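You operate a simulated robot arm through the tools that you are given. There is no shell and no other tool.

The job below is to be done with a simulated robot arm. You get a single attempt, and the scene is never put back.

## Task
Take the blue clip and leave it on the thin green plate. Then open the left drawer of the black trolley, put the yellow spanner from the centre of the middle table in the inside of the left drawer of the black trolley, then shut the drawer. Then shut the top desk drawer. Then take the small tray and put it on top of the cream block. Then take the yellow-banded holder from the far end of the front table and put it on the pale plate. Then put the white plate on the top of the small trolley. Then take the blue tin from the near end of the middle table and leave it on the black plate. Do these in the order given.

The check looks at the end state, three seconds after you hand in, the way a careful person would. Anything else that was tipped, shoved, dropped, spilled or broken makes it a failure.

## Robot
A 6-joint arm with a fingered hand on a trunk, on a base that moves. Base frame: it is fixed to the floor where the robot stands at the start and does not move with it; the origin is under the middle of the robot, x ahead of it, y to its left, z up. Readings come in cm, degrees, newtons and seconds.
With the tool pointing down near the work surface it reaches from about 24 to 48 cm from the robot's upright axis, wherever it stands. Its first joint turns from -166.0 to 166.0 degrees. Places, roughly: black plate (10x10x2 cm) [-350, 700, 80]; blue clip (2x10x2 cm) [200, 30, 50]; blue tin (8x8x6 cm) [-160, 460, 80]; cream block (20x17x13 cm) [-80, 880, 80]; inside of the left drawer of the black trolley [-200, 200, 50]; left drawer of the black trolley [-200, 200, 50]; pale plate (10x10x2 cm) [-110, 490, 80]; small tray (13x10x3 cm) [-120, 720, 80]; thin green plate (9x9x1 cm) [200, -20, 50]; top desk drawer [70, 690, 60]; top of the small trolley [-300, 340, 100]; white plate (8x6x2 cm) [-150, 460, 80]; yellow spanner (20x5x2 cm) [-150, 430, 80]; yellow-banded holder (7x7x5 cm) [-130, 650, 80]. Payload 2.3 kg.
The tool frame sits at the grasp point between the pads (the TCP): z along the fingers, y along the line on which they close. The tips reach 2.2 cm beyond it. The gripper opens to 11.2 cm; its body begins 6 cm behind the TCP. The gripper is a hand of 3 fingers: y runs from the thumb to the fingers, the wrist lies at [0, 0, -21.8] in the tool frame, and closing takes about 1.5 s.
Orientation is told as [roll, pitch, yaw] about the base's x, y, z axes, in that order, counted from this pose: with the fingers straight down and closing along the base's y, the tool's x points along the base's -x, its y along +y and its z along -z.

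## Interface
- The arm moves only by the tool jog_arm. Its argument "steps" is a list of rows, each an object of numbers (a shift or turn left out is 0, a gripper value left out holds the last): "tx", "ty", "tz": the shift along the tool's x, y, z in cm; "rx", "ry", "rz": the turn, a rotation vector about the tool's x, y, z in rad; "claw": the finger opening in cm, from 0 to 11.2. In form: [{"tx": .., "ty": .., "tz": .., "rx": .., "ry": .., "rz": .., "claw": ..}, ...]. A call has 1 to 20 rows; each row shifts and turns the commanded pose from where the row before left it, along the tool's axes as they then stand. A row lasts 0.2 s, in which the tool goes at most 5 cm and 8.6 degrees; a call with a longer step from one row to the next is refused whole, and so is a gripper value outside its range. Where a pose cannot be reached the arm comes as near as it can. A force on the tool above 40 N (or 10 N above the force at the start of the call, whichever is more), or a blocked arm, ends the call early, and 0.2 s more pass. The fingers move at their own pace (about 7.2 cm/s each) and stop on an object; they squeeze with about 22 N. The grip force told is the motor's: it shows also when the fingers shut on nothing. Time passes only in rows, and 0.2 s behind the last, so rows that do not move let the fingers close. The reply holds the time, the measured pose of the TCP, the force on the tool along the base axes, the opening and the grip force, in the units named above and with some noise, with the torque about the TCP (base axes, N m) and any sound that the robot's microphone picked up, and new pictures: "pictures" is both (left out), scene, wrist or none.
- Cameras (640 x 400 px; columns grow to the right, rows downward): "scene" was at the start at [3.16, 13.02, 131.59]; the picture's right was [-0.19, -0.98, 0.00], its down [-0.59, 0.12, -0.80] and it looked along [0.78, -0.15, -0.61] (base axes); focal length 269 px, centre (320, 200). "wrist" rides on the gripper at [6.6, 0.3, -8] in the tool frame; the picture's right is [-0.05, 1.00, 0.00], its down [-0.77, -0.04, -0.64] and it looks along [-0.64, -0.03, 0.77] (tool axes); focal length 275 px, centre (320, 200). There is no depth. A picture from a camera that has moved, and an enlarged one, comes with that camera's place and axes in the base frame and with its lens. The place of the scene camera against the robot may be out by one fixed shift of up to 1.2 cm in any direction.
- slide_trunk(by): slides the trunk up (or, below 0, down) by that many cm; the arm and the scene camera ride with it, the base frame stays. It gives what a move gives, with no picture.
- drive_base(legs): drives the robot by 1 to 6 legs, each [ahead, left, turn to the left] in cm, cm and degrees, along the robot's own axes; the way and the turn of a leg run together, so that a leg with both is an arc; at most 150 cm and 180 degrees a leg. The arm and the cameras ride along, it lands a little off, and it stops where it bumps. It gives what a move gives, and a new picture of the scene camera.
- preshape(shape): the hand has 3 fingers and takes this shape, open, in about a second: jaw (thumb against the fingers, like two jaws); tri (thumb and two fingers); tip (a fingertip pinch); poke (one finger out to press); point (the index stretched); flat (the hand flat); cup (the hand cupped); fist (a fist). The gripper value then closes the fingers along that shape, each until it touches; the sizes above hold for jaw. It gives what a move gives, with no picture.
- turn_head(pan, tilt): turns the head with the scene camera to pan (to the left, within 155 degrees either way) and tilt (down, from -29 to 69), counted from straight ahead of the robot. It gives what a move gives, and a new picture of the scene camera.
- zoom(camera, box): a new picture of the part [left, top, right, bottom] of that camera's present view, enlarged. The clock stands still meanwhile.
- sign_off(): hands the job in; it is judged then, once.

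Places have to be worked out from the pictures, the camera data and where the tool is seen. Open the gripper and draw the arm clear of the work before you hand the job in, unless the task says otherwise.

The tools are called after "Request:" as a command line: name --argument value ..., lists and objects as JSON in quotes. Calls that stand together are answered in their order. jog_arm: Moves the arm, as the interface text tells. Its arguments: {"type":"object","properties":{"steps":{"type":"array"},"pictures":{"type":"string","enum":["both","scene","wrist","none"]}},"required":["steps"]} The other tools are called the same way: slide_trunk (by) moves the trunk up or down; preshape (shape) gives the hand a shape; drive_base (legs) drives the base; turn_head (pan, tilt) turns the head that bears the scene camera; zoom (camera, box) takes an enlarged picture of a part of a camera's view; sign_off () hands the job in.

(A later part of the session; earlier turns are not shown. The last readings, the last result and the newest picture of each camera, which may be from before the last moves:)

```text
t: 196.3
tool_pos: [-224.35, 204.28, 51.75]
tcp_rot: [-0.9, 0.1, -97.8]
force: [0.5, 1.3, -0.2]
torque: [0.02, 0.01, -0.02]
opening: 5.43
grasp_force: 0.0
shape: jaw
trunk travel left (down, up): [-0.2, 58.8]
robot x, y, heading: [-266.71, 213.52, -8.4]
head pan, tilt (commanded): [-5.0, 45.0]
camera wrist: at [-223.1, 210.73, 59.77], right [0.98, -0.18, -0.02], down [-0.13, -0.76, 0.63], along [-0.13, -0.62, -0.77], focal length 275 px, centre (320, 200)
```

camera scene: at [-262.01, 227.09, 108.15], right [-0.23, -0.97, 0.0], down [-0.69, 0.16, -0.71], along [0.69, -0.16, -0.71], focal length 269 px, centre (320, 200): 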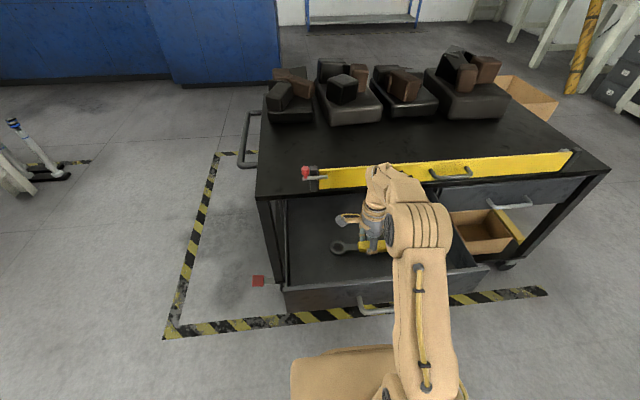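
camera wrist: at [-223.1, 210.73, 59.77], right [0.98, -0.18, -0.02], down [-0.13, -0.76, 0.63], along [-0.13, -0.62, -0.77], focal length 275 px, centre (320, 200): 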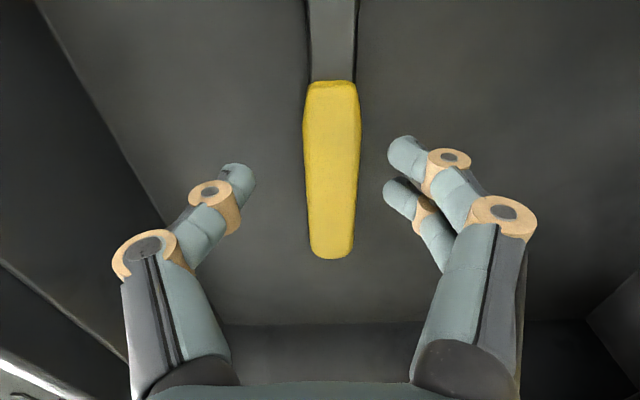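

The spanner lies flat in the drawer. I raise the hand out, back off to in front of the drawer, and tilt the hand as before to re-take the handle for pushing it shut.

Request:
slide_trunk --by 26

Request:
drive_base --legs '[[-42, -5, 2.3]]'

Request:
jog_arm --steps '[{"ty": 0.7, "rx": -0.137, "claw": 3.2}, {"ty": 0.7, "tz": 0.1, "rx": -0.137}, {"ty": 0.7, "tz": 0.2, "rx": -0.137}, {"ty": 0.6, "tz": 0.3, "rx": -0.137}, {"ty": 0.6, "tz": 0.4, "rx": -0.137}, {"ty": 0.5, "tz": 0.5, "rx": -0.137}, {"tz": 0}]' --pictures "both"

```text
t: 199.0
tool_pos: [-224.29, 204.32, 77.74]
tcp_rot: [-1.0, 0.1, -97.8]
force: [-0.7, 0.1, 0.4]
torque: [-0.02, -0.01, -0.03]
opening: 5.45
grasp_force: 0.0
shape: jaw
trunk travel left (down, up): [-26.2, 32.8]
robot x, y, heading: [-266.89, 213.49, -8.2]
head pan, tilt (commanded): [-5.0, 45.0]
```

```text
t: 201.5
tool_pos: [-264.97, 206.06, 77.74]
tcp_rot: [-0.9, 0.2, -95.4]
force: [0.7, 0.1, -0.7]
torque: [-0.01, 0.02, -0.01]
opening: 5.46
grasp_force: 0.2
shape: jaw
trunk travel left (down, up): [-26.2, 32.8]
robot x, y, heading: [-307.94, 213.6, -6.1]
head pan, tilt (commanded): [-5.0, 45.0]
camera scene: at [-303.54, 227.38, 134.15], right [-0.19, -0.98, 0.0], down [-0.69, 0.13, -0.71], along [0.69, -0.13, -0.71], focal length 269 px, centre (320, 200)
```

scene: 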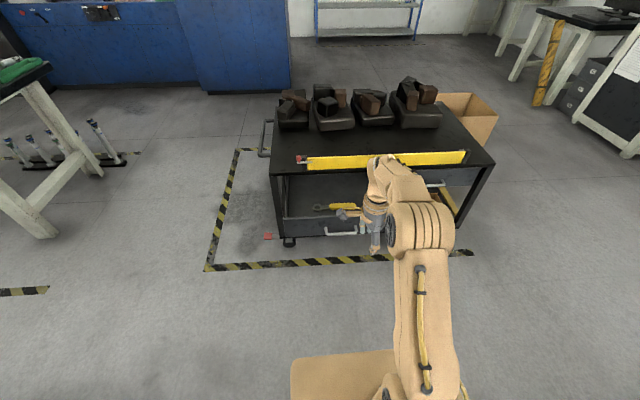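

```text
t: 203.1
tool_pos: [-261.56, 207.39, 77.46]
tcp_rot: [36.0, 3.1, -93.2]
force: [0.0, 0.6, 0.4]
torque: [-0.01, -0.03, 0.0]
opening: 3.22
grasp_force: 0.1
shape: jaw
out of reach, approached as far as the arm can: row 5, 6
trunk travel left (down, up): [-26.2, 32.8]
robot x, y, heading: [-307.29, 213.9, -6.0]
head pan, tilt (commanded): [-5.0, 45.0]
camera scene: at [-303.51, 227.38, 134.15], right [-0.19, -0.98, 0.0], down [-0.69, 0.13, -0.71], along [0.69, -0.13, -0.71], focal length 269 px, centre (320, 200)
camera wrist: at [-265.7, 213.76, 84.58], right [0.8, -0.12, 0.58], down [-0.45, -0.77, 0.45], along [0.4, -0.62, -0.68], focal length 275 px, centre (320, 200)
```

scene: 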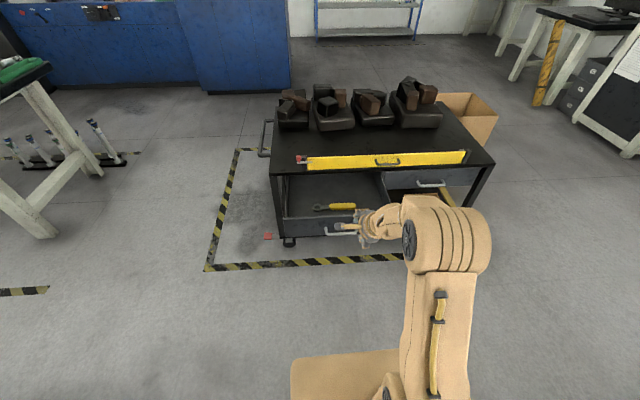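
wrist: 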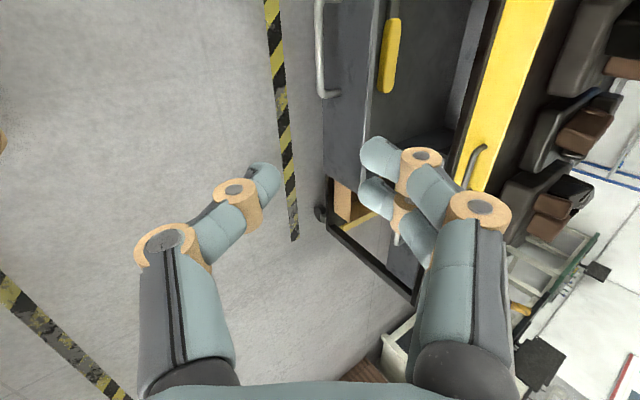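

The tilt stopped at 36°. I try again, moving slightly forward while tilting further.

Request:
jog_arm --steps '[{"ty": 1.6, "tz": 1.2, "rx": -0.05}, {"ty": 1.0, "tz": 0.8, "rx": -0.1}, {"rx": -0.1}, {"rx": -0.1}]' --pictures "none"

```text
t: 204.1
tool_pos: [-258.87, 207.5, 77.51]
tcp_rot: [53.1, 4.1, -92.6]
force: [-0.5, -0.1, 0.1]
torque: [-0.01, 0.0, 0.01]
opening: 3.19
grasp_force: 0.1
shape: jaw
out of reach, approached as far as the arm can: row 2
trunk travel left (down, up): [-26.2, 32.8]
robot x, y, heading: [-307.81, 214.0, -6.0]
head pan, tilt (commanded): [-5.0, 45.0]
```

Tilt is now 53°, good. I lower the trunk to handle height and look.

Request:
slide_trunk --by -22.5

Request:
jog_arm --steps '[{"tz": 0}]' --pictures "both"

```text
t: 206.5
tool_pos: [-258.76, 207.47, 54.93]
tcp_rot: [53.0, 4.1, -92.4]
force: [0.0, -0.6, 0.1]
torque: [0.04, 0.01, 0.0]
opening: 3.21
grasp_force: 0.0
shape: jaw
trunk travel left (down, up): [-3.7, 55.3]
robot x, y, heading: [-308.0, 213.43, -6.1]
head pan, tilt (commanded): [-5.0, 45.0]
```

```text
t: 206.9
tool_pos: [-258.77, 207.52, 54.99]
tcp_rot: [52.9, 4.1, -92.4]
force: [-0.4, -0.1, 0.6]
torque: [-0.02, 0.01, 0.03]
opening: 3.24
grasp_force: 0.1
shape: jaw
trunk travel left (down, up): [-3.7, 55.3]
robot x, y, heading: [-307.54, 213.98, -6.1]
head pan, tilt (commanded): [-5.0, 45.0]
camera scene: at [-303.51, 227.38, 111.66], right [-0.19, -0.98, 0.0], down [-0.69, 0.13, -0.71], along [0.69, -0.13, -0.71], focal length 269 px, centre (320, 200)
camera wrist: at [-264.83, 214.01, 60.54], right [0.6, -0.13, 0.79], down [-0.56, -0.77, 0.3], along [0.57, -0.62, -0.53], focal length 275 px, centre (320, 200)
```

scene: 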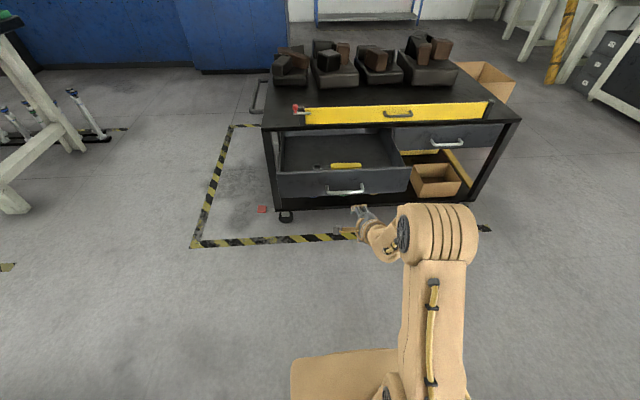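
wrist: 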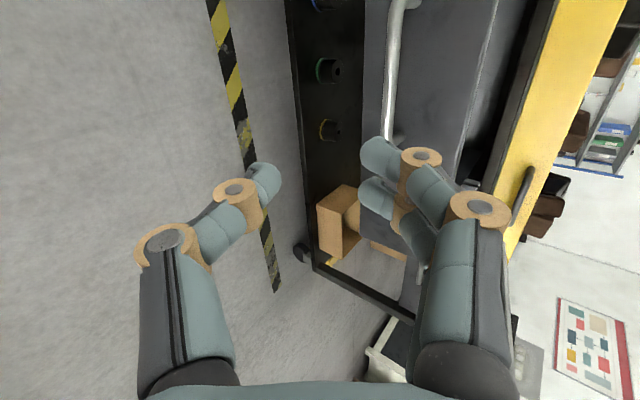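

The bar centre measures about (-241.2, 205.8, 49.6). I drive 10 cm forward and move to the pre-grasp.

Request:
drive_base --legs '[[10, 0, 0]]'

Request:
jog_arm --steps '[{"tx": -0.7, "ty": 0.14, "tz": 1.9}, {"tz": 0}]' --pictures "wrist"

```text
t: 208.0
tool_pos: [-248.79, 206.6, 55.06]
tcp_rot: [52.9, 4.1, -92.4]
force: [-0.2, -0.3, -0.9]
torque: [0.0, -0.03, -0.01]
opening: 3.22
grasp_force: 0.0
shape: jaw
trunk travel left (down, up): [-3.7, 55.3]
robot x, y, heading: [-297.65, 212.63, -5.8]
head pan, tilt (commanded): [-5.0, 45.0]
camera scene: at [-293.57, 226.37, 111.65], right [-0.19, -0.98, 0.0], down [-0.69, 0.13, -0.71], along [0.69, -0.13, -0.71], focal length 269 px, centre (320, 200)
```

scene: 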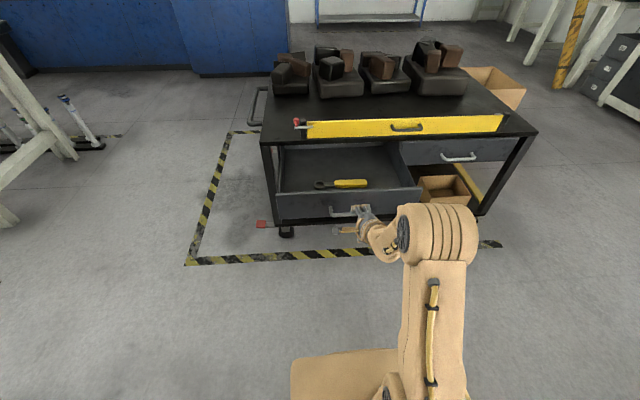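

```text
t: 208.6
tool_pos: [-247.23, 206.06, 53.91]
tcp_rot: [53.0, 4.1, -92.4]
force: [0.2, 0.2, 0.3]
torque: [0.0, 0.0, -0.01]
opening: 3.24
grasp_force: 0.0
shape: jaw
trunk travel left (down, up): [-3.7, 55.3]
robot x, y, heading: [-297.62, 212.69, -5.9]
head pan, tilt (commanded): [-5.0, 45.0]
camera wrist: at [-253.37, 212.36, 59.49], right [0.6, -0.13, 0.79], down [-0.56, -0.77, 0.3], along [0.57, -0.62, -0.53], focal length 275 px, centre (320, 200)
```

wrist: 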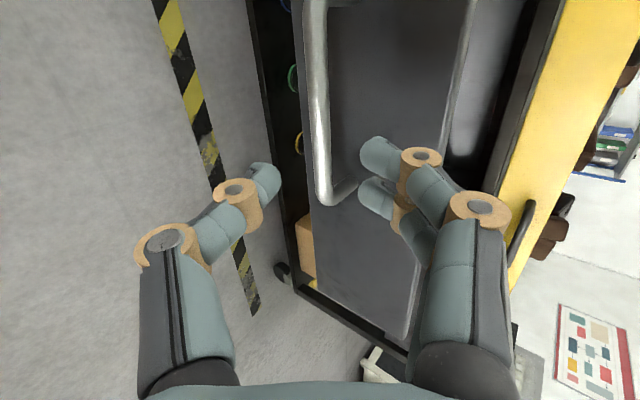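

The bar is on the hand's axis. I advance 5.9 cm and close to cage the bar again.

Request:
jog_arm --steps '[{"tz": 1.5}, {"tz": 1.5}, {"tz": 1.5}, {"tz": 0.9}, {"tz": 0.5}, {"claw": 2}, {"claw": 0.5}, {"claw": 0}, {"claw": 0}, {"claw": 0}, {"claw": 0}]' --pictures "wrist"

```text
t: 211.0
tool_pos: [-242.58, 205.88, 50.42]
tcp_rot: [53.1, 4.1, -92.4]
force: [0.9, 0.8, -1.2]
torque: [0.01, 0.02, 0.02]
opening: 0.67
grasp_force: 21.8
shape: jaw
trunk travel left (down, up): [-3.7, 55.3]
robot x, y, heading: [-297.62, 212.85, -5.8]
head pan, tilt (commanded): [-5.0, 45.0]
camera wrist: at [-248.67, 212.36, 55.92], right [0.6, -0.13, 0.79], down [-0.56, -0.77, 0.3], along [0.57, -0.62, -0.53], focal length 275 px, centre (320, 200)
```

wrist: 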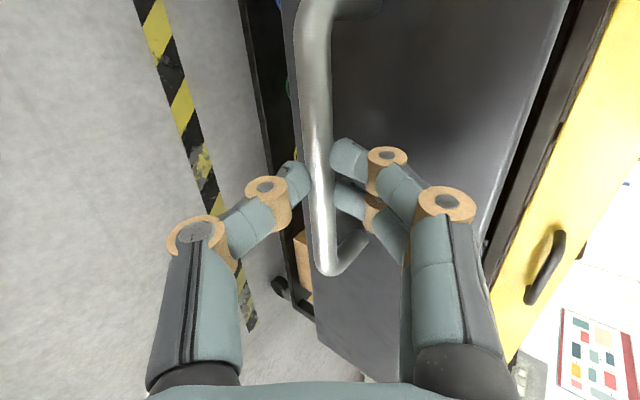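

The bar is caged. I push the drawer in by driving 20 cm forward with a slight rightward component along its slide direction.

Request:
drive_base --legs '[[20, -0.6, 0]]'

Request:
zoom --camera "scene" --box '[240, 120, 480, 270]'

```text
t: 212.6
tool_pos: [-222.59, 203.52, 50.42]
tcp_rot: [53.0, 4.1, -92.2]
force: [3.6, 3.5, 1.5]
torque: [0.04, -0.03, 0.06]
opening: 0.66
grasp_force: 22.4
shape: jaw
trunk travel left (down, up): [-3.7, 55.3]
robot x, y, heading: [-277.68, 210.02, -5.4]
head pan, tilt (commanded): [-5.0, 45.0]
camera scene: at [-273.66, 223.8, 111.65], right [-0.18, -0.98, 0.0], down [-0.69, 0.13, -0.71], along [0.69, -0.13, -0.71], focal length 269 px, centre (320, 200)
```

scene: 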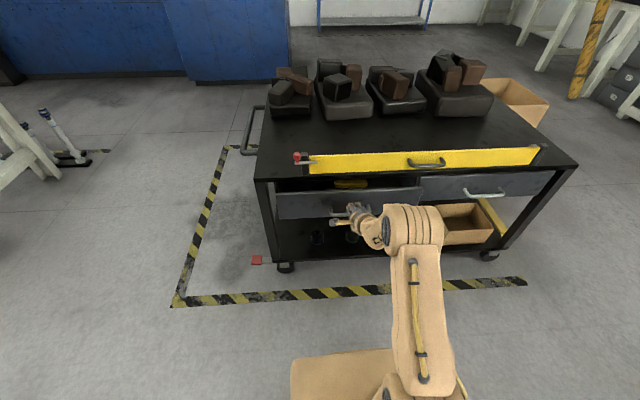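

```text
2.67 times, centred on (360, 195) of scene
camera zoom: at [-273.66, 223.8, 111.65], right [-0.18, -0.98, 0.0], down [-0.69, 0.13, -0.71], along [0.69, -0.13, -0.71], focal length 718 px, centre (213, 213)
```

zoom: 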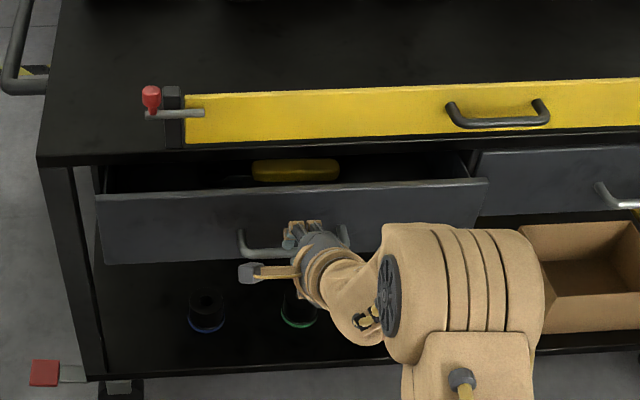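

About 6 cm remain. I push the rest with the arm in small steps, watching the force.

Request:
jog_arm --steps '[{"tx": -0.066, "ty": 0.482, "tz": 0.635}, {"tx": -0.066, "ty": 0.482, "tz": 0.635}, {"tx": -0.066, "ty": 0.482, "tz": 0.635}, {"tx": -0.066, "ty": 0.482, "tz": 0.635}, {"tx": -0.066, "ty": 0.482, "tz": 0.635}, {"tx": -0.066, "ty": 0.482, "tz": 0.635}, {"tx": -0.066, "ty": 0.482, "tz": 0.635}, {"tx": -0.066, "ty": 0.482, "tz": 0.635}]' --pictures "scene"

Request:
zoom --camera "scene" --box '[240, 120, 480, 270]'

```text
t: 214.4
tool_pos: [-216.36, 202.58, 50.33]
tcp_rot: [52.9, 4.1, -92.3]
force: [-10.4, 3.7, -10.2]
torque: [0.02, 0.16, 0.02]
opening: 0.73
grasp_force: 22.2
shape: jaw
trunk travel left (down, up): [-3.7, 55.3]
robot x, y, heading: [-277.66, 209.72, -5.5]
head pan, tilt (commanded): [-5.0, 45.0]
camera scene: at [-273.64, 223.79, 111.63], right [-0.18, -0.98, 0.0], down [-0.7, 0.13, -0.71], along [0.69, -0.13, -0.71], focal length 269 px, centre (320, 200)
```

scene: 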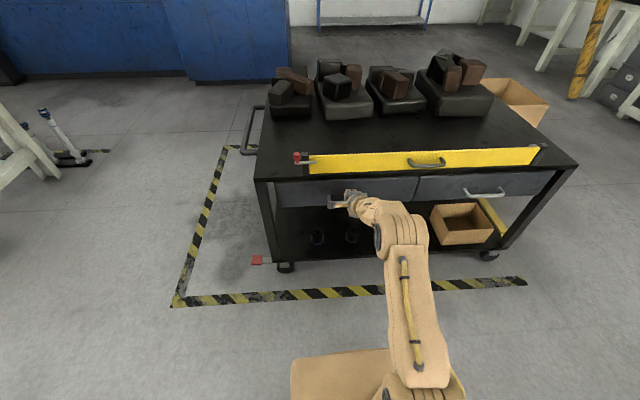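

```text
2.67 times, centred on (360, 195) of scene
camera zoom: at [-273.64, 223.79, 111.63], right [-0.18, -0.98, 0.0], down [-0.7, 0.13, -0.71], along [0.69, -0.13, -0.71], focal length 718 px, centre (213, 213)
```

zoom: 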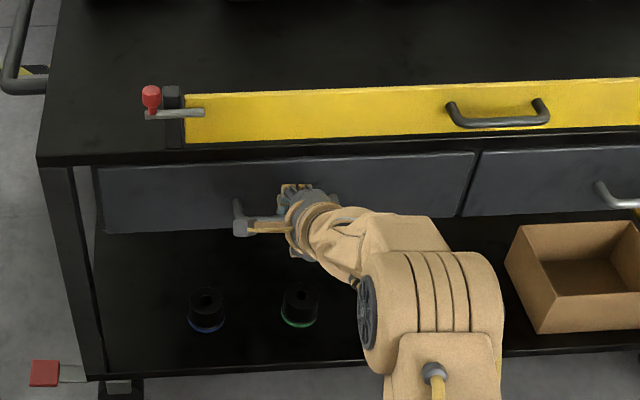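

The drawer looks flush and is at its stop (-10 N). I open the fingers and retreat along the finger axis.

Request:
jog_arm --steps '[{"claw": 1.5}, {"claw": 3}, {"claw": 3.6}, {"claw": 3.6}, {"tz": -1}, {"tz": -2}, {"tz": -2}, {"tz": -2}]' --pictures "both"

Request:
zoom --camera "scene" --box '[240, 120, 480, 270]'

```text
t: 216.2
tool_pos: [-221.81, 202.64, 54.64]
tcp_rot: [52.9, 4.0, -92.2]
force: [-0.5, 0.2, 0.2]
torque: [-0.01, 0.01, 0.02]
opening: 3.56
grasp_force: 0.1
shape: jaw
trunk travel left (down, up): [-3.7, 55.3]
robot x, y, heading: [-277.7, 210.41, -5.7]
head pan, tilt (commanded): [-5.0, 45.0]
camera scene: at [-273.67, 223.77, 111.65], right [-0.18, -0.98, 0.0], down [-0.69, 0.13, -0.71], along [0.69, -0.13, -0.71], focal length 269 px, centre (320, 200)
camera wrist: at [-228.05, 209.11, 60.12], right [0.6, -0.13, 0.79], down [-0.56, -0.77, 0.3], along [0.57, -0.62, -0.53], focal length 275 px, centre (320, 200)
```

scene: 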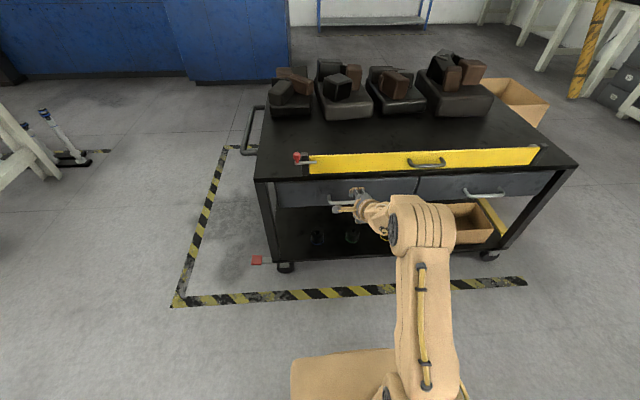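
wrist: 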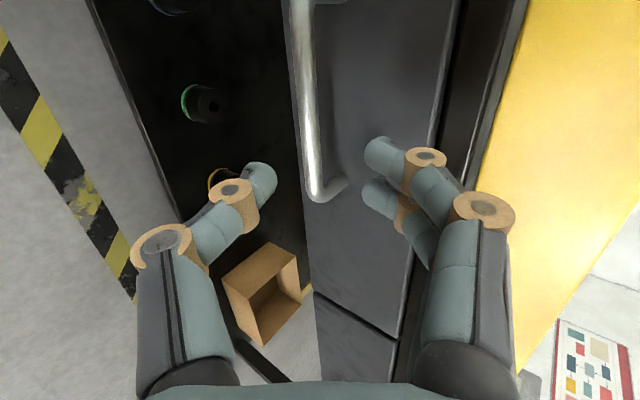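

```text
2.67 times, centred on (360, 195) of scene
camera zoom: at [-273.67, 223.77, 111.65], right [-0.18, -0.98, 0.0], down [-0.69, 0.13, -0.71], along [0.69, -0.13, -0.71], focal length 718 px, centre (213, 213)
```

zoom: 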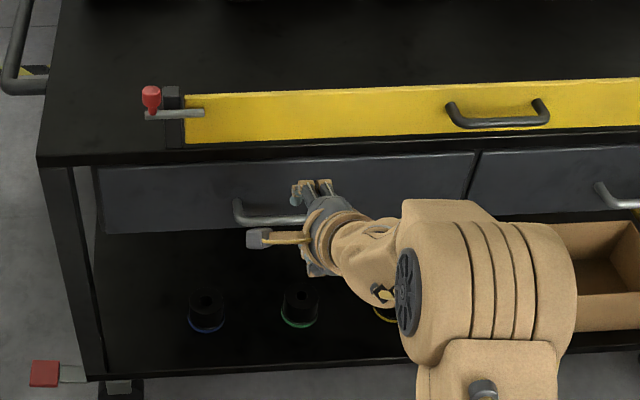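

The drawer stays shut. Next is the desk's top drawer near (70, 690). I fold the arm, raise the trunk, and drive through the (now wider) gap and along the aisle east of the tables.

Request:
jog_arm --steps '[{"ty": -1.5, "tz": -2.0, "rx": 0.15}, {"ty": -1.8, "tz": -1.75, "rx": 0.15}, {"ty": -2.1, "tz": -1.45, "rx": 0.15}, {"ty": -2.3, "tz": -1.1, "rx": 0.15}, {"ty": -2.4, "tz": -0.7, "rx": 0.15}, {"ty": -2.5, "tz": -0.3, "rx": 0.15}, {"ty": -2.5, "rx": 0.025}, {"ty": -2.5, "ry": -0.07}]' --pictures "none"

Request:
drive_base --legs '[[-31, 1, 0], [0, 0, 45.2]]'

Request:
slide_trunk --by 40

```text
t: 218.0
tool_pos: [-241.28, 203.68, 53.38]
tcp_rot: [3.0, 0.7, -91.8]
force: [0.4, -0.1, -0.6]
torque: [-0.01, -0.02, -0.01]
opening: 3.56
grasp_force: 0.1
shape: jaw
out of reach, approached as far as the arm can: row 2
trunk travel left (down, up): [-3.7, 55.3]
robot x, y, heading: [-277.76, 210.19, -5.7]
head pan, tilt (commanded): [-5.0, 45.0]
```

```text
t: 222.2
tool_pos: [-278.59, 235.71, 53.22]
tcp_rot: [3.1, 0.7, -46.3]
force: [-0.1, -0.1, -0.3]
torque: [0.06, 0.02, 0.0]
opening: 3.58
grasp_force: 0.1
shape: jaw
trunk travel left (down, up): [-3.7, 55.3]
robot x, y, heading: [-308.81, 213.96, 39.7]
head pan, tilt (commanded): [-5.0, 45.0]
camera scene: at [-315.11, 226.38, 111.65], right [0.57, -0.82, 0.0], down [-0.58, -0.4, -0.71], along [0.58, 0.4, -0.71], focal length 269 px, centre (320, 200)
```

scene: 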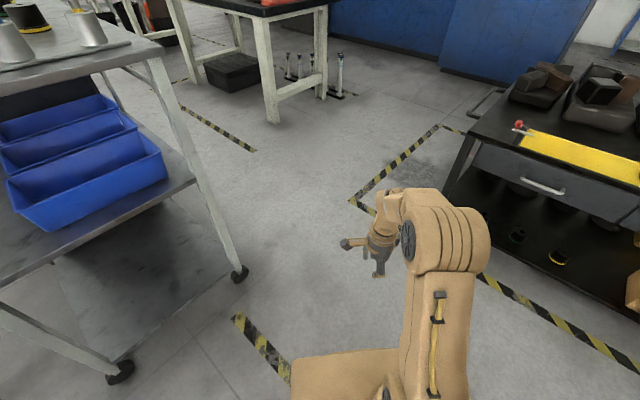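

```text
t: 226.1
tool_pos: [-278.56, 235.66, 93.46]
tcp_rot: [3.1, 0.7, -46.4]
force: [0.7, -0.4, -0.4]
torque: [0.0, 0.0, 0.04]
opening: 3.56
grasp_force: 0.0
shape: jaw
trunk travel left (down, up): [-43.7, 15.3]
robot x, y, heading: [-308.85, 214.17, 39.8]
head pan, tilt (commanded): [-5.0, 45.0]
```

Drive on: through the gap, then east along y≈290 and north along x≈-50.

Request:
drive_base --legs '[[115, -3, 0], [0, 0, -39.8], [120, 0, 0], [50, 0, 0]]'

Request:
turn_head --pan 70 --tilt 15

```text
t: 242.2
tool_pos: [-8.44, 286.26, 93.26]
tcp_rot: [3.1, 0.8, -85.3]
force: [0.0, 0.1, -1.1]
torque: [0.02, 0.03, 0.03]
opening: 3.59
grasp_force: 0.3
shape: jaw
trunk travel left (down, up): [-43.7, 15.3]
robot x, y, heading: [-45.43, 288.85, 1.0]
head pan, tilt (commanded): [-5.0, 45.0]
camera scene: at [-42.87, 302.63, 151.65], right [-0.07, -1.0, 0.0], down [-0.71, 0.05, -0.71], along [0.7, -0.05, -0.71], focal length 269 px, centre (320, 200)
```

scene: 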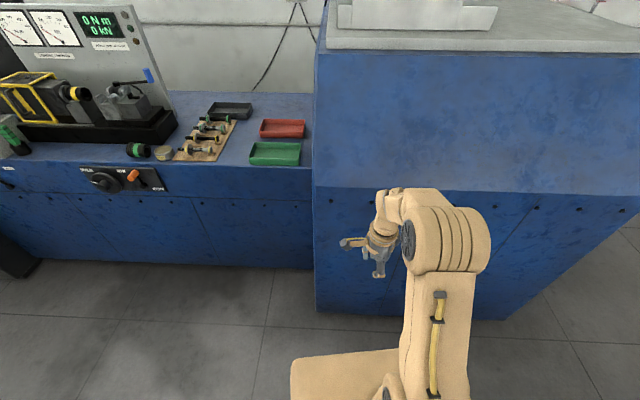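

```text
t: 243.7
tool_pos: [-8.43, 286.29, 93.31]
tcp_rot: [3.1, 0.7, -85.4]
force: [-0.3, 0.0, -0.4]
torque: [0.03, -0.01, 0.05]
opening: 3.59
grasp_force: 0.1
shape: jaw
trunk travel left (down, up): [-43.7, 15.3]
robot x, y, heading: [-45.73, 288.62, 0.8]
head pan, tilt (commanded): [70.0, 15.0]
camera scene: at [-47.96, 312.04, 156.33], right [0.94, -0.33, 0.0], down [-0.09, -0.24, -0.97], along [0.32, 0.91, -0.26], focal length 269 px, centre (320, 200)
```

scene: 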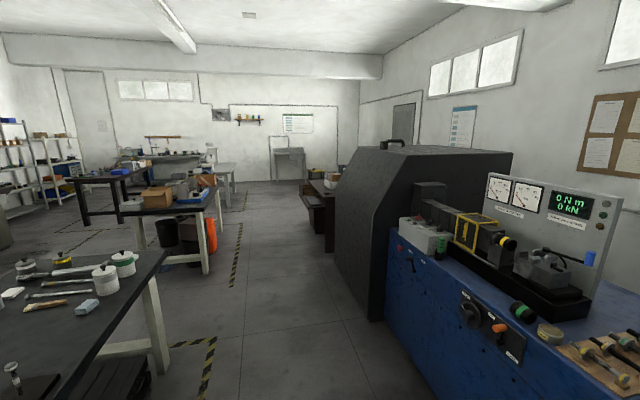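

The aisle lies between the tables (x<-80) and machines/desk (x>57). I strafe left along it toward the desk, keeping to the middle.

Request:
drive_base --legs '[[0, 100, -0.9], [28, 60, 0], [0, 100, 0]]'

Request:
turn_head --pan 45 --tilt 35

```text
t: 256.9
tool_pos: [16.19, 547.22, 93.26]
tcp_rot: [3.1, 0.7, -85.2]
force: [0.4, -0.9, 0.4]
torque: [0.01, -0.01, 0.01]
opening: 3.58
grasp_force: 0.0
shape: jaw
trunk travel left (down, up): [-43.7, 15.3]
robot x, y, heading: [-20.99, 549.62, 0.9]
head pan, tilt (commanded): [70.0, 15.0]
camera scene: at [-23.4, 572.85, 156.33], right [0.95, -0.33, 0.0], down [-0.08, -0.24, -0.97], along [0.31, 0.91, -0.26], focal length 269 px, centre (320, 200)
```

scene: 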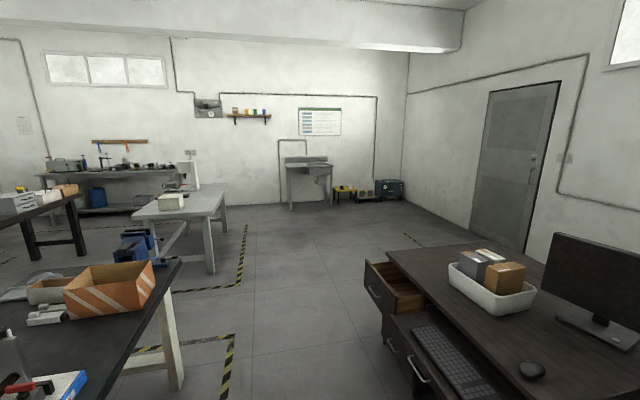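

```text
t: 257.8
tool_pos: [16.18, 547.08, 93.21]
tcp_rot: [3.0, 0.7, -85.2]
force: [-0.2, 0.0, 0.3]
torque: [0.0, 0.02, 0.02]
opening: 3.56
grasp_force: 0.2
shape: jaw
trunk travel left (down, up): [-43.7, 15.3]
robot x, y, heading: [-20.76, 549.71, 1.2]
head pan, tilt (commanded): [45.0, 35.0]
camera scene: at [-20.32, 570.33, 153.14], right [0.72, -0.69, 0.0], down [-0.4, -0.41, -0.82], along [0.57, 0.59, -0.57], focal length 269 px, centre (320, 200)
```

scene: 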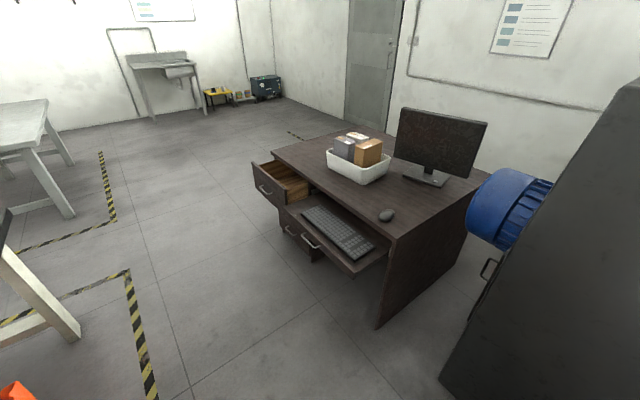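

The desk's top drawer is clearly pulled out, toward −x. I zoom in to measure it.

Request:
zoom --camera "scene" --box '[230, 140, 390, 240]'

Request:
zoom --camera "scene" --box '[240, 180, 400, 280]'

```text
4.00 times, centred on (310, 190) of scene
camera zoom: at [-20.32, 570.33, 153.14], right [0.72, -0.69, 0.0], down [-0.4, -0.41, -0.82], along [0.57, 0.59, -0.57], focal length 1077 px, centre (360, 240)
```

zoom: 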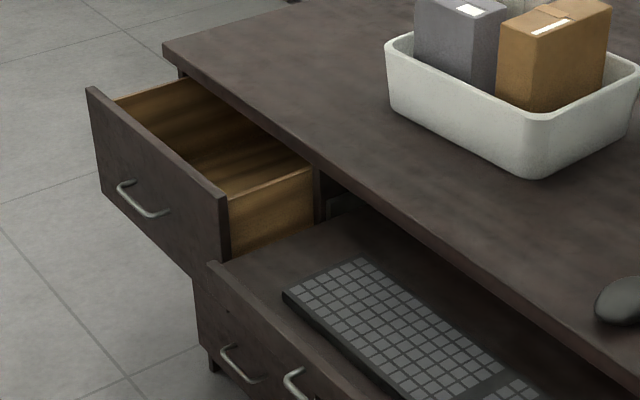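

```text
4.00 times, centred on (320, 230) of scene
camera zoom: at [-20.32, 570.33, 153.14], right [0.72, -0.69, 0.0], down [-0.4, -0.41, -0.82], along [0.57, 0.59, -0.57], focal length 1077 px, centre (320, 80)
```

zoom: 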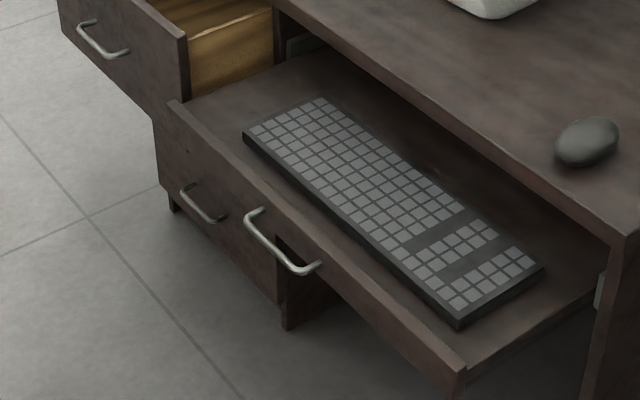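

The top drawer's front spans y≈676–719, z≈54–70, standing ~13 cm out of the desk (x≈57 there). I go stand in front of it at heading -6°.

Request:
drive_base --legs '[[0, 0, -7.1], [-5, 100, 0], [-5, 71.7, 0]]'

Request:
turn_head --pan -5 --tilt 45

```text
t: 267.2
tool_pos: [21.44, 716.5, 93.26]
tcp_rot: [3.0, 0.7, -90.7]
force: [-0.5, -0.5, -0.2]
torque: [-0.04, 0.01, 0.01]
opening: 3.59
grasp_force: 0.0
shape: jaw
trunk travel left (down, up): [-43.7, 15.3]
robot x, y, heading: [-15.42, 722.58, -4.6]
head pan, tilt (commanded): [45.0, 35.0]
camera scene: at [-12.85, 743.2, 153.13], right [0.65, -0.76, 0.0], down [-0.44, -0.37, -0.82], along [0.62, 0.53, -0.57], focal length 269 px, centre (320, 200)
```

scene: 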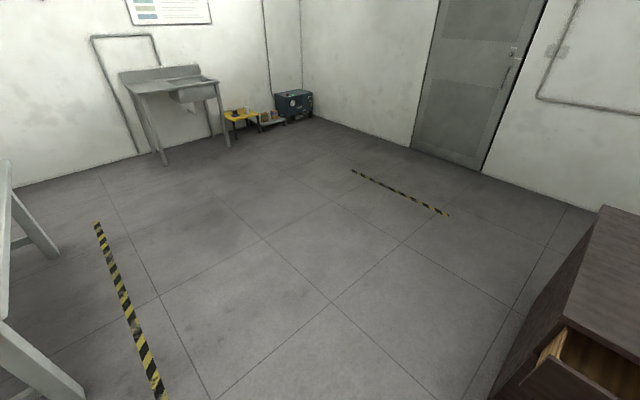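

```text
t: 268.4
tool_pos: [21.42, 716.55, 93.32]
tcp_rot: [3.0, 0.7, -90.7]
force: [0.0, -0.4, 1.0]
torque: [0.02, -0.03, 0.0]
opening: 3.59
grasp_force: 0.2
shape: jaw
trunk travel left (down, up): [-43.7, 15.3]
robot x, y, heading: [-15.2, 722.35, -4.8]
head pan, tilt (commanded): [-5.0, 45.0]
camera scene: at [-11.53, 736.1, 151.65], right [-0.17, -0.99, 0.0], down [-0.7, 0.12, -0.71], along [0.7, -0.12, -0.71], focal length 269 px, centre (320, 200)
```

scene: 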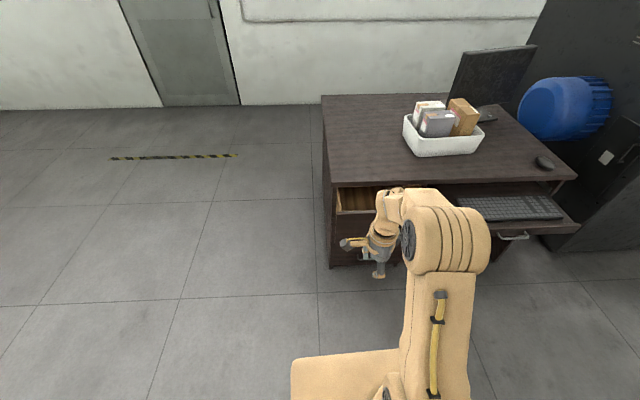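

I zoom in on the drawer from here.

Request:
zoom --camera "scene" --box '[310, 170, 470, 270]'

```text
4.00 times, centred on (390, 220) of scene
camera zoom: at [-11.53, 736.1, 151.65], right [-0.17, -0.99, 0.0], down [-0.7, 0.12, -0.71], along [0.7, -0.12, -0.71], focal length 1077 px, centre (40, 120)
```

zoom: 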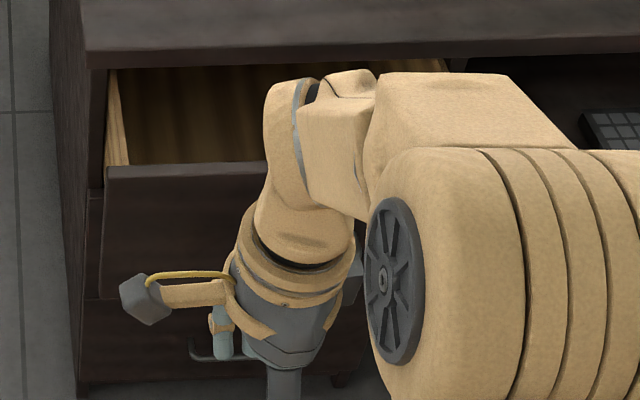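

The front's top-left corner triangulates to ≈(58, 717.5, 71.5). I tilt the hand forward with fingers closed, to push with the fingertips beside the handle.

Request:
jog_arm --steps '[{"ty": 2, "rx": -0.137, "claw": 0}, {"ty": 1.98, "tz": 0.27, "rx": -0.137}, {"ty": 1.92, "tz": 0.54, "rx": -0.137}, {"ty": 1.83, "tz": 0.8, "rx": -0.137}, {"ty": 1.71, "tz": 1.04, "rx": -0.137}, {"ty": 1.55, "tz": 1.27, "rx": -0.137}, {"ty": 1.36, "tz": 1.46, "rx": -0.137}, {"ty": 1.2, "tz": 1.6, "rx": -0.1}, {"rx": -0.1}, {"rx": -0.1}]' --pictures "none"

Request:
slide_trunk --by -28

Request:
jog_arm --steps '[{"tz": 0}]' --pictures "both"

```text
t: 270.6
tool_pos: [37.31, 715.62, 96.36]
tcp_rot: [62.4, 4.9, -88.0]
force: [0.4, 0.4, -0.1]
torque: [0.01, 0.01, 0.01]
opening: 0.0
grasp_force: 21.9
shape: jaw
out of reach, approached as far as the arm can: row 4, 5, 6, 9, 10
trunk travel left (down, up): [-43.7, 15.3]
robot x, y, heading: [-15.38, 722.42, -4.8]
head pan, tilt (commanded): [-5.0, 45.0]
```

```text
t: 273.4
tool_pos: [37.21, 715.74, 68.38]
tcp_rot: [62.3, 5.0, -88.1]
force: [0.2, -0.2, 0.8]
torque: [0.03, 0.0, 0.02]
opening: 0.01
grasp_force: 22.0
shape: jaw
trunk travel left (down, up): [-15.7, 43.3]
robot x, y, heading: [-15.55, 722.28, -4.5]
head pan, tilt (commanded): [-5.0, 45.0]
```

```text
t: 273.8
tool_pos: [37.17, 715.64, 68.47]
tcp_rot: [62.3, 5.0, -88.0]
force: [-0.2, 0.0, -0.5]
torque: [-0.01, 0.04, -0.02]
opening: 0.0
grasp_force: 22.3
shape: jaw
trunk travel left (down, up): [-15.7, 43.3]
robot x, y, heading: [-14.99, 722.12, -4.5]
head pan, tilt (commanded): [-5.0, 45.0]
camera scene: at [-11.53, 736.09, 123.65], right [-0.17, -0.99, 0.0], down [-0.7, 0.12, -0.71], along [0.7, -0.12, -0.71], focal length 269 px, centre (320, 200)
camera wrist: at [29.89, 721.64, 72.97], right [0.47, -0.11, 0.88], down [-0.55, -0.81, 0.2], along [0.69, -0.58, -0.44], focal length 275 px, centre (320, 200)
```

scene: 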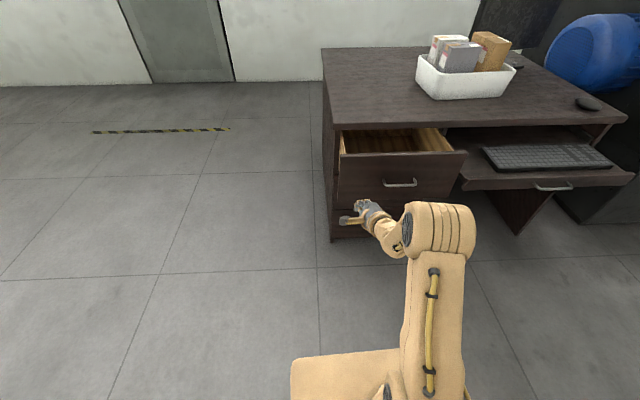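
wrist: 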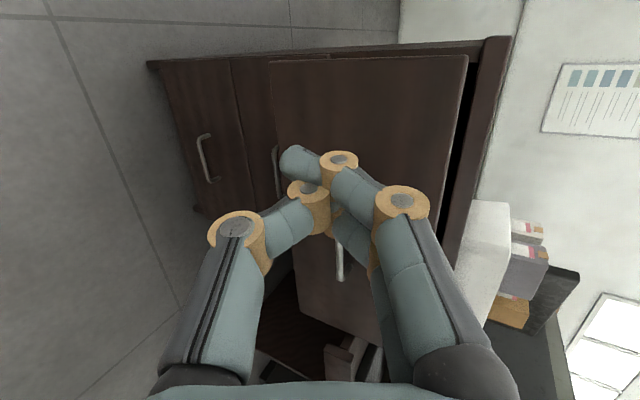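

The tilt reached 62° — good for pushing. I shift 6.5 cm right and lower 4 cm so the fingertips aim at (front, 709, 63), then drive 14 cm forward.

Request:
slide_trunk --by -4

Request:
drive_base --legs '[[0, -6.5, -1.3], [13, 0, 0]]'

Request:
jog_arm --steps '[{"tz": 0}]' --pictures "wrist"

```text
t: 274.6
tool_pos: [37.23, 715.61, 64.36]
tcp_rot: [62.3, 5.0, -87.9]
force: [-0.7, 0.2, 0.2]
torque: [0.01, 0.01, 0.0]
opening: 0.0
grasp_force: 22.3
shape: jaw
trunk travel left (down, up): [-11.7, 47.3]
robot x, y, heading: [-15.37, 722.17, -4.5]
head pan, tilt (commanded): [-5.0, 45.0]
```

```text
t: 276.5
tool_pos: [49.63, 706.56, 64.28]
tcp_rot: [62.3, 5.1, -89.3]
force: [0.2, -0.2, -0.1]
torque: [-0.02, -0.02, 0.02]
opening: 0.0
grasp_force: 22.4
shape: jaw
trunk travel left (down, up): [-11.7, 47.3]
robot x, y, heading: [-2.83, 714.58, -5.8]
head pan, tilt (commanded): [-5.0, 45.0]
camera scene: at [1.31, 728.1, 119.65], right [-0.19, -0.98, 0.0], down [-0.69, 0.13, -0.71], along [0.69, -0.13, -0.71], focal length 269 px, centre (320, 200)
```

scene: 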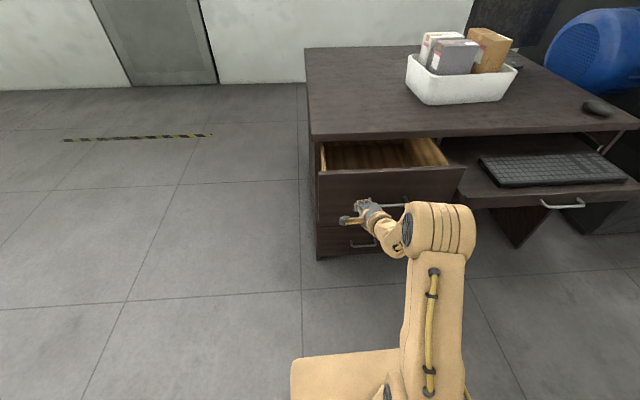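

```text
t: 276.9
tool_pos: [49.56, 706.59, 64.37]
tcp_rot: [62.2, 5.0, -89.4]
force: [-0.3, -0.2, -0.2]
torque: [0.03, 0.0, 0.01]
opening: 0.0
grasp_force: 22.0
shape: jaw
trunk travel left (down, up): [-11.7, 47.3]
robot x, y, heading: [-2.6, 714.29, -5.9]
head pan, tilt (commanded): [-5.0, 45.0]
camera wrist: at [42.39, 712.68, 68.97], right [0.47, -0.12, 0.88], down [-0.57, -0.8, 0.2], along [0.68, -0.59, -0.44], focal length 275 px, centre (320, 200)
```

wrist: 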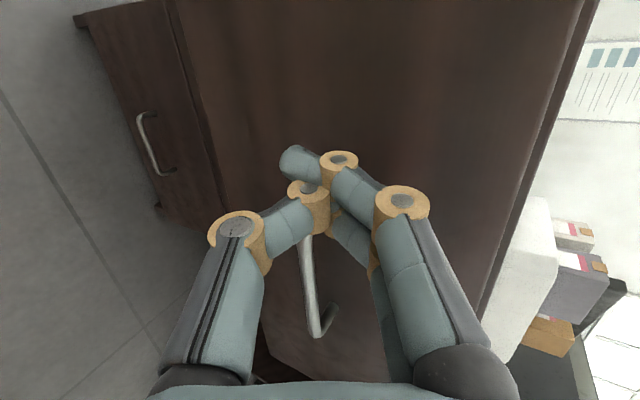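

I shift the fingertips 3 cm left to clear the handle, drive 4 cm on, then push with the arm while watching force.

Request:
jog_arm --steps '[{"tx": 1.5}, {"tx": 1.5}]' --pictures "none"

Request:
drive_base --legs '[[4, 0, 0]]'

Request:
jog_arm --steps '[{"tx": -0.09, "ty": 0.38, "tz": 0.7}, {"tx": -0.09, "ty": 0.38, "tz": 0.7}, {"tx": -0.09, "ty": 0.38, "tz": 0.7}, {"tx": -0.09, "ty": 0.38, "tz": 0.7}]' --pictures "both"

```text
t: 277.5
tool_pos: [50.2, 708.97, 65.28]
tcp_rot: [61.9, 5.3, -89.3]
force: [-0.5, 0.4, -0.3]
torque: [0.0, -0.04, -0.01]
opening: 0.02
grasp_force: 21.7
shape: jaw
out of reach, approached as far as the arm can: row 1, 2
trunk travel left (down, up): [-11.7, 47.3]
robot x, y, heading: [-2.51, 714.33, -6.0]
head pan, tilt (commanded): [-5.0, 45.0]
```

```text
t: 278.4
tool_pos: [54.1, 708.6, 65.4]
tcp_rot: [62.0, 5.3, -89.1]
force: [-0.2, 0.0, 0.2]
torque: [-0.01, -0.01, -0.03]
opening: 0.0
grasp_force: 21.8
shape: jaw
trunk travel left (down, up): [-11.7, 47.3]
robot x, y, heading: [0.93, 714.14, -6.0]
head pan, tilt (commanded): [-5.0, 45.0]
camera scene: at [5.26, 727.7, 119.65], right [-0.19, -0.98, 0.0], down [-0.69, 0.13, -0.71], along [0.69, -0.13, -0.71], focal length 269 px, centre (320, 200)
```

scene: 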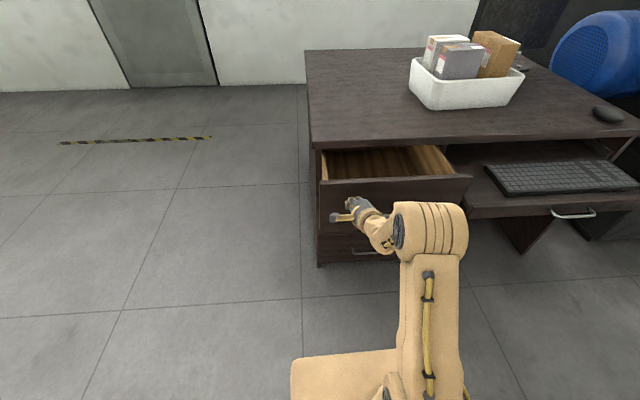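

```text
t: 279.4
tool_pos: [57.2, 708.32, 65.42]
tcp_rot: [61.9, 5.3, -89.1]
force: [-1.6, 0.8, 0.1]
torque: [0.01, -0.03, 0.0]
opening: 0.0
grasp_force: 21.4
shape: jaw
trunk travel left (down, up): [-11.7, 47.3]
robot x, y, heading: [1.16, 714.22, -6.0]
head pan, tilt (commanded): [-5.0, 45.0]
camera scene: at [5.23, 727.71, 119.65], right [-0.19, -0.98, 0.0], down [-0.69, 0.13, -0.71], along [0.69, -0.13, -0.71], focal length 269 px, centre (320, 200)
camera wrist: at [50.08, 714.42, 69.93], right [0.47, -0.12, 0.87], down [-0.57, -0.8, 0.19], along [0.68, -0.59, -0.44], focal length 275 px, centre (320, 200)
```

scene: 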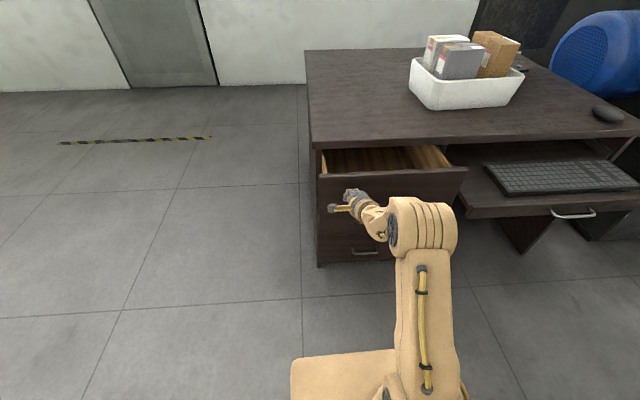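
wrist: 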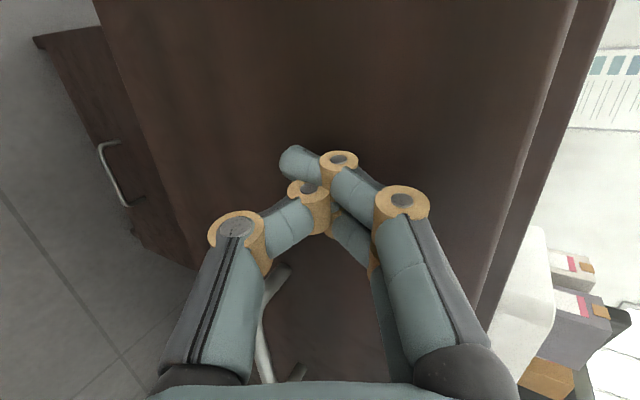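

Contact: the drawer has begun to move with little force. I continue pushing.

Request:
jog_arm --steps '[{"tx": -0.09, "ty": 0.38, "tz": 0.7}, {"tx": -0.09, "ty": 0.38, "tz": 0.7}, {"tx": -0.09, "ty": 0.38, "tz": 0.7}, {"tx": -0.09, "ty": 0.38, "tz": 0.7}, {"tx": -0.09, "ty": 0.38, "tz": 0.7}, {"tx": -0.09, "ty": 0.38, "tz": 0.7}, {"tx": -0.09, "ty": 0.38, "tz": 0.7}]' --pictures "both"

```text
t: 281.0
tool_pos: [62.83, 707.76, 65.34]
tcp_rot: [62.0, 5.3, -89.1]
force: [0.4, -0.9, -0.8]
torque: [0.01, 0.0, 0.0]
opening: 0.0
grasp_force: 22.0
shape: jaw
trunk travel left (down, up): [-11.7, 47.3]
robot x, y, heading: [1.17, 714.25, -5.8]
head pan, tilt (commanded): [-5.0, 45.0]
camera scene: at [5.24, 727.7, 119.66], right [-0.19, -0.98, 0.0], down [-0.69, 0.13, -0.71], along [0.69, -0.13, -0.71], focal length 269 px, centre (320, 200)
camera wrist: at [55.68, 713.87, 70.02], right [0.47, -0.12, 0.87], down [-0.57, -0.8, 0.19], along [0.68, -0.59, -0.44], focal length 275 px, centre (320, 200)
```

scene: 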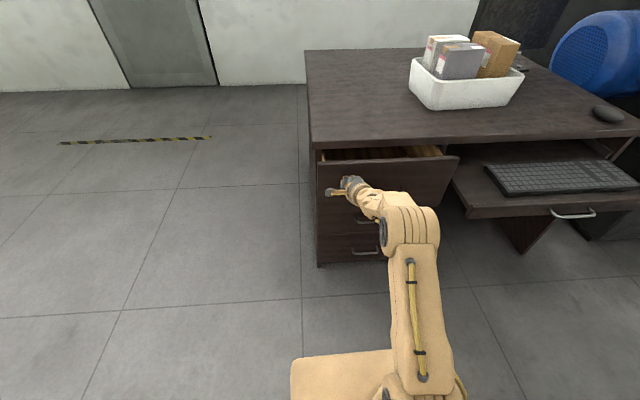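
wrist: 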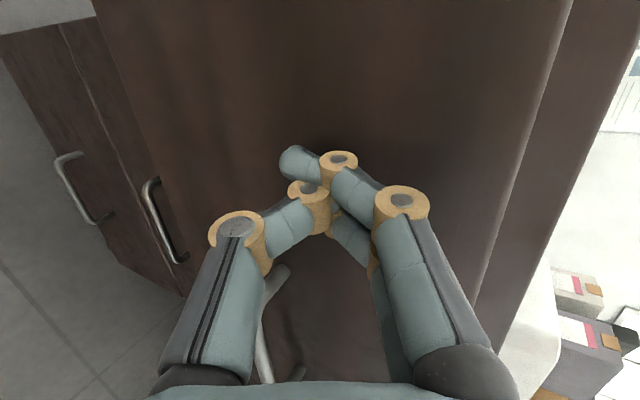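

The drawer keeps sliding in; about 5 cm remain. I keep pushing.

Request:
jog_arm --steps '[{"tx": -0.09, "ty": 0.38, "tz": 0.7}, {"tx": -0.09, "ty": 0.38, "tz": 0.7}, {"tx": -0.09, "ty": 0.38, "tz": 0.7}, {"tx": -0.09, "ty": 0.38, "tz": 0.7}, {"tx": -0.09, "ty": 0.38, "tz": 0.7}]' --pictures "scene"

Request:
zoom --camera "scene" --box '[290, 110, 490, 235]'

```text
t: 282.2
tool_pos: [66.95, 707.47, 65.29]
tcp_rot: [62.2, 5.2, -89.2]
force: [-0.5, 0.8, -0.8]
torque: [0.0, 0.0, 0.0]
opening: 0.01
grasp_force: 22.1
shape: jaw
trunk travel left (down, up): [-11.7, 47.3]
robot x, y, heading: [1.17, 713.9, -5.8]
head pan, tilt (commanded): [-5.0, 45.0]
camera scene: at [5.25, 727.7, 119.65], right [-0.19, -0.98, 0.0], down [-0.69, 0.13, -0.71], along [0.69, -0.13, -0.71], focal length 269 px, centre (320, 200)
```

scene: 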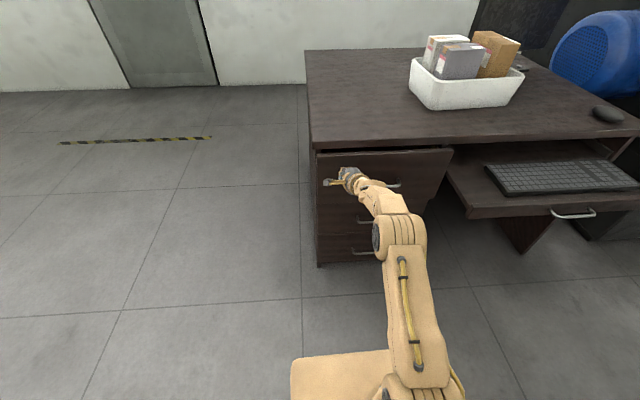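

```text
3.20 times, centred on (390, 172) of scene
camera zoom: at [5.25, 727.7, 119.65], right [-0.19, -0.98, 0.0], down [-0.69, 0.13, -0.71], along [0.69, -0.13, -0.71], focal length 861 px, centre (96, 288)
```

zoom: 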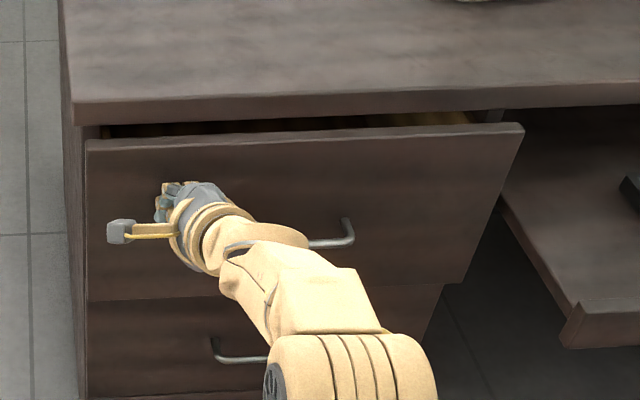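

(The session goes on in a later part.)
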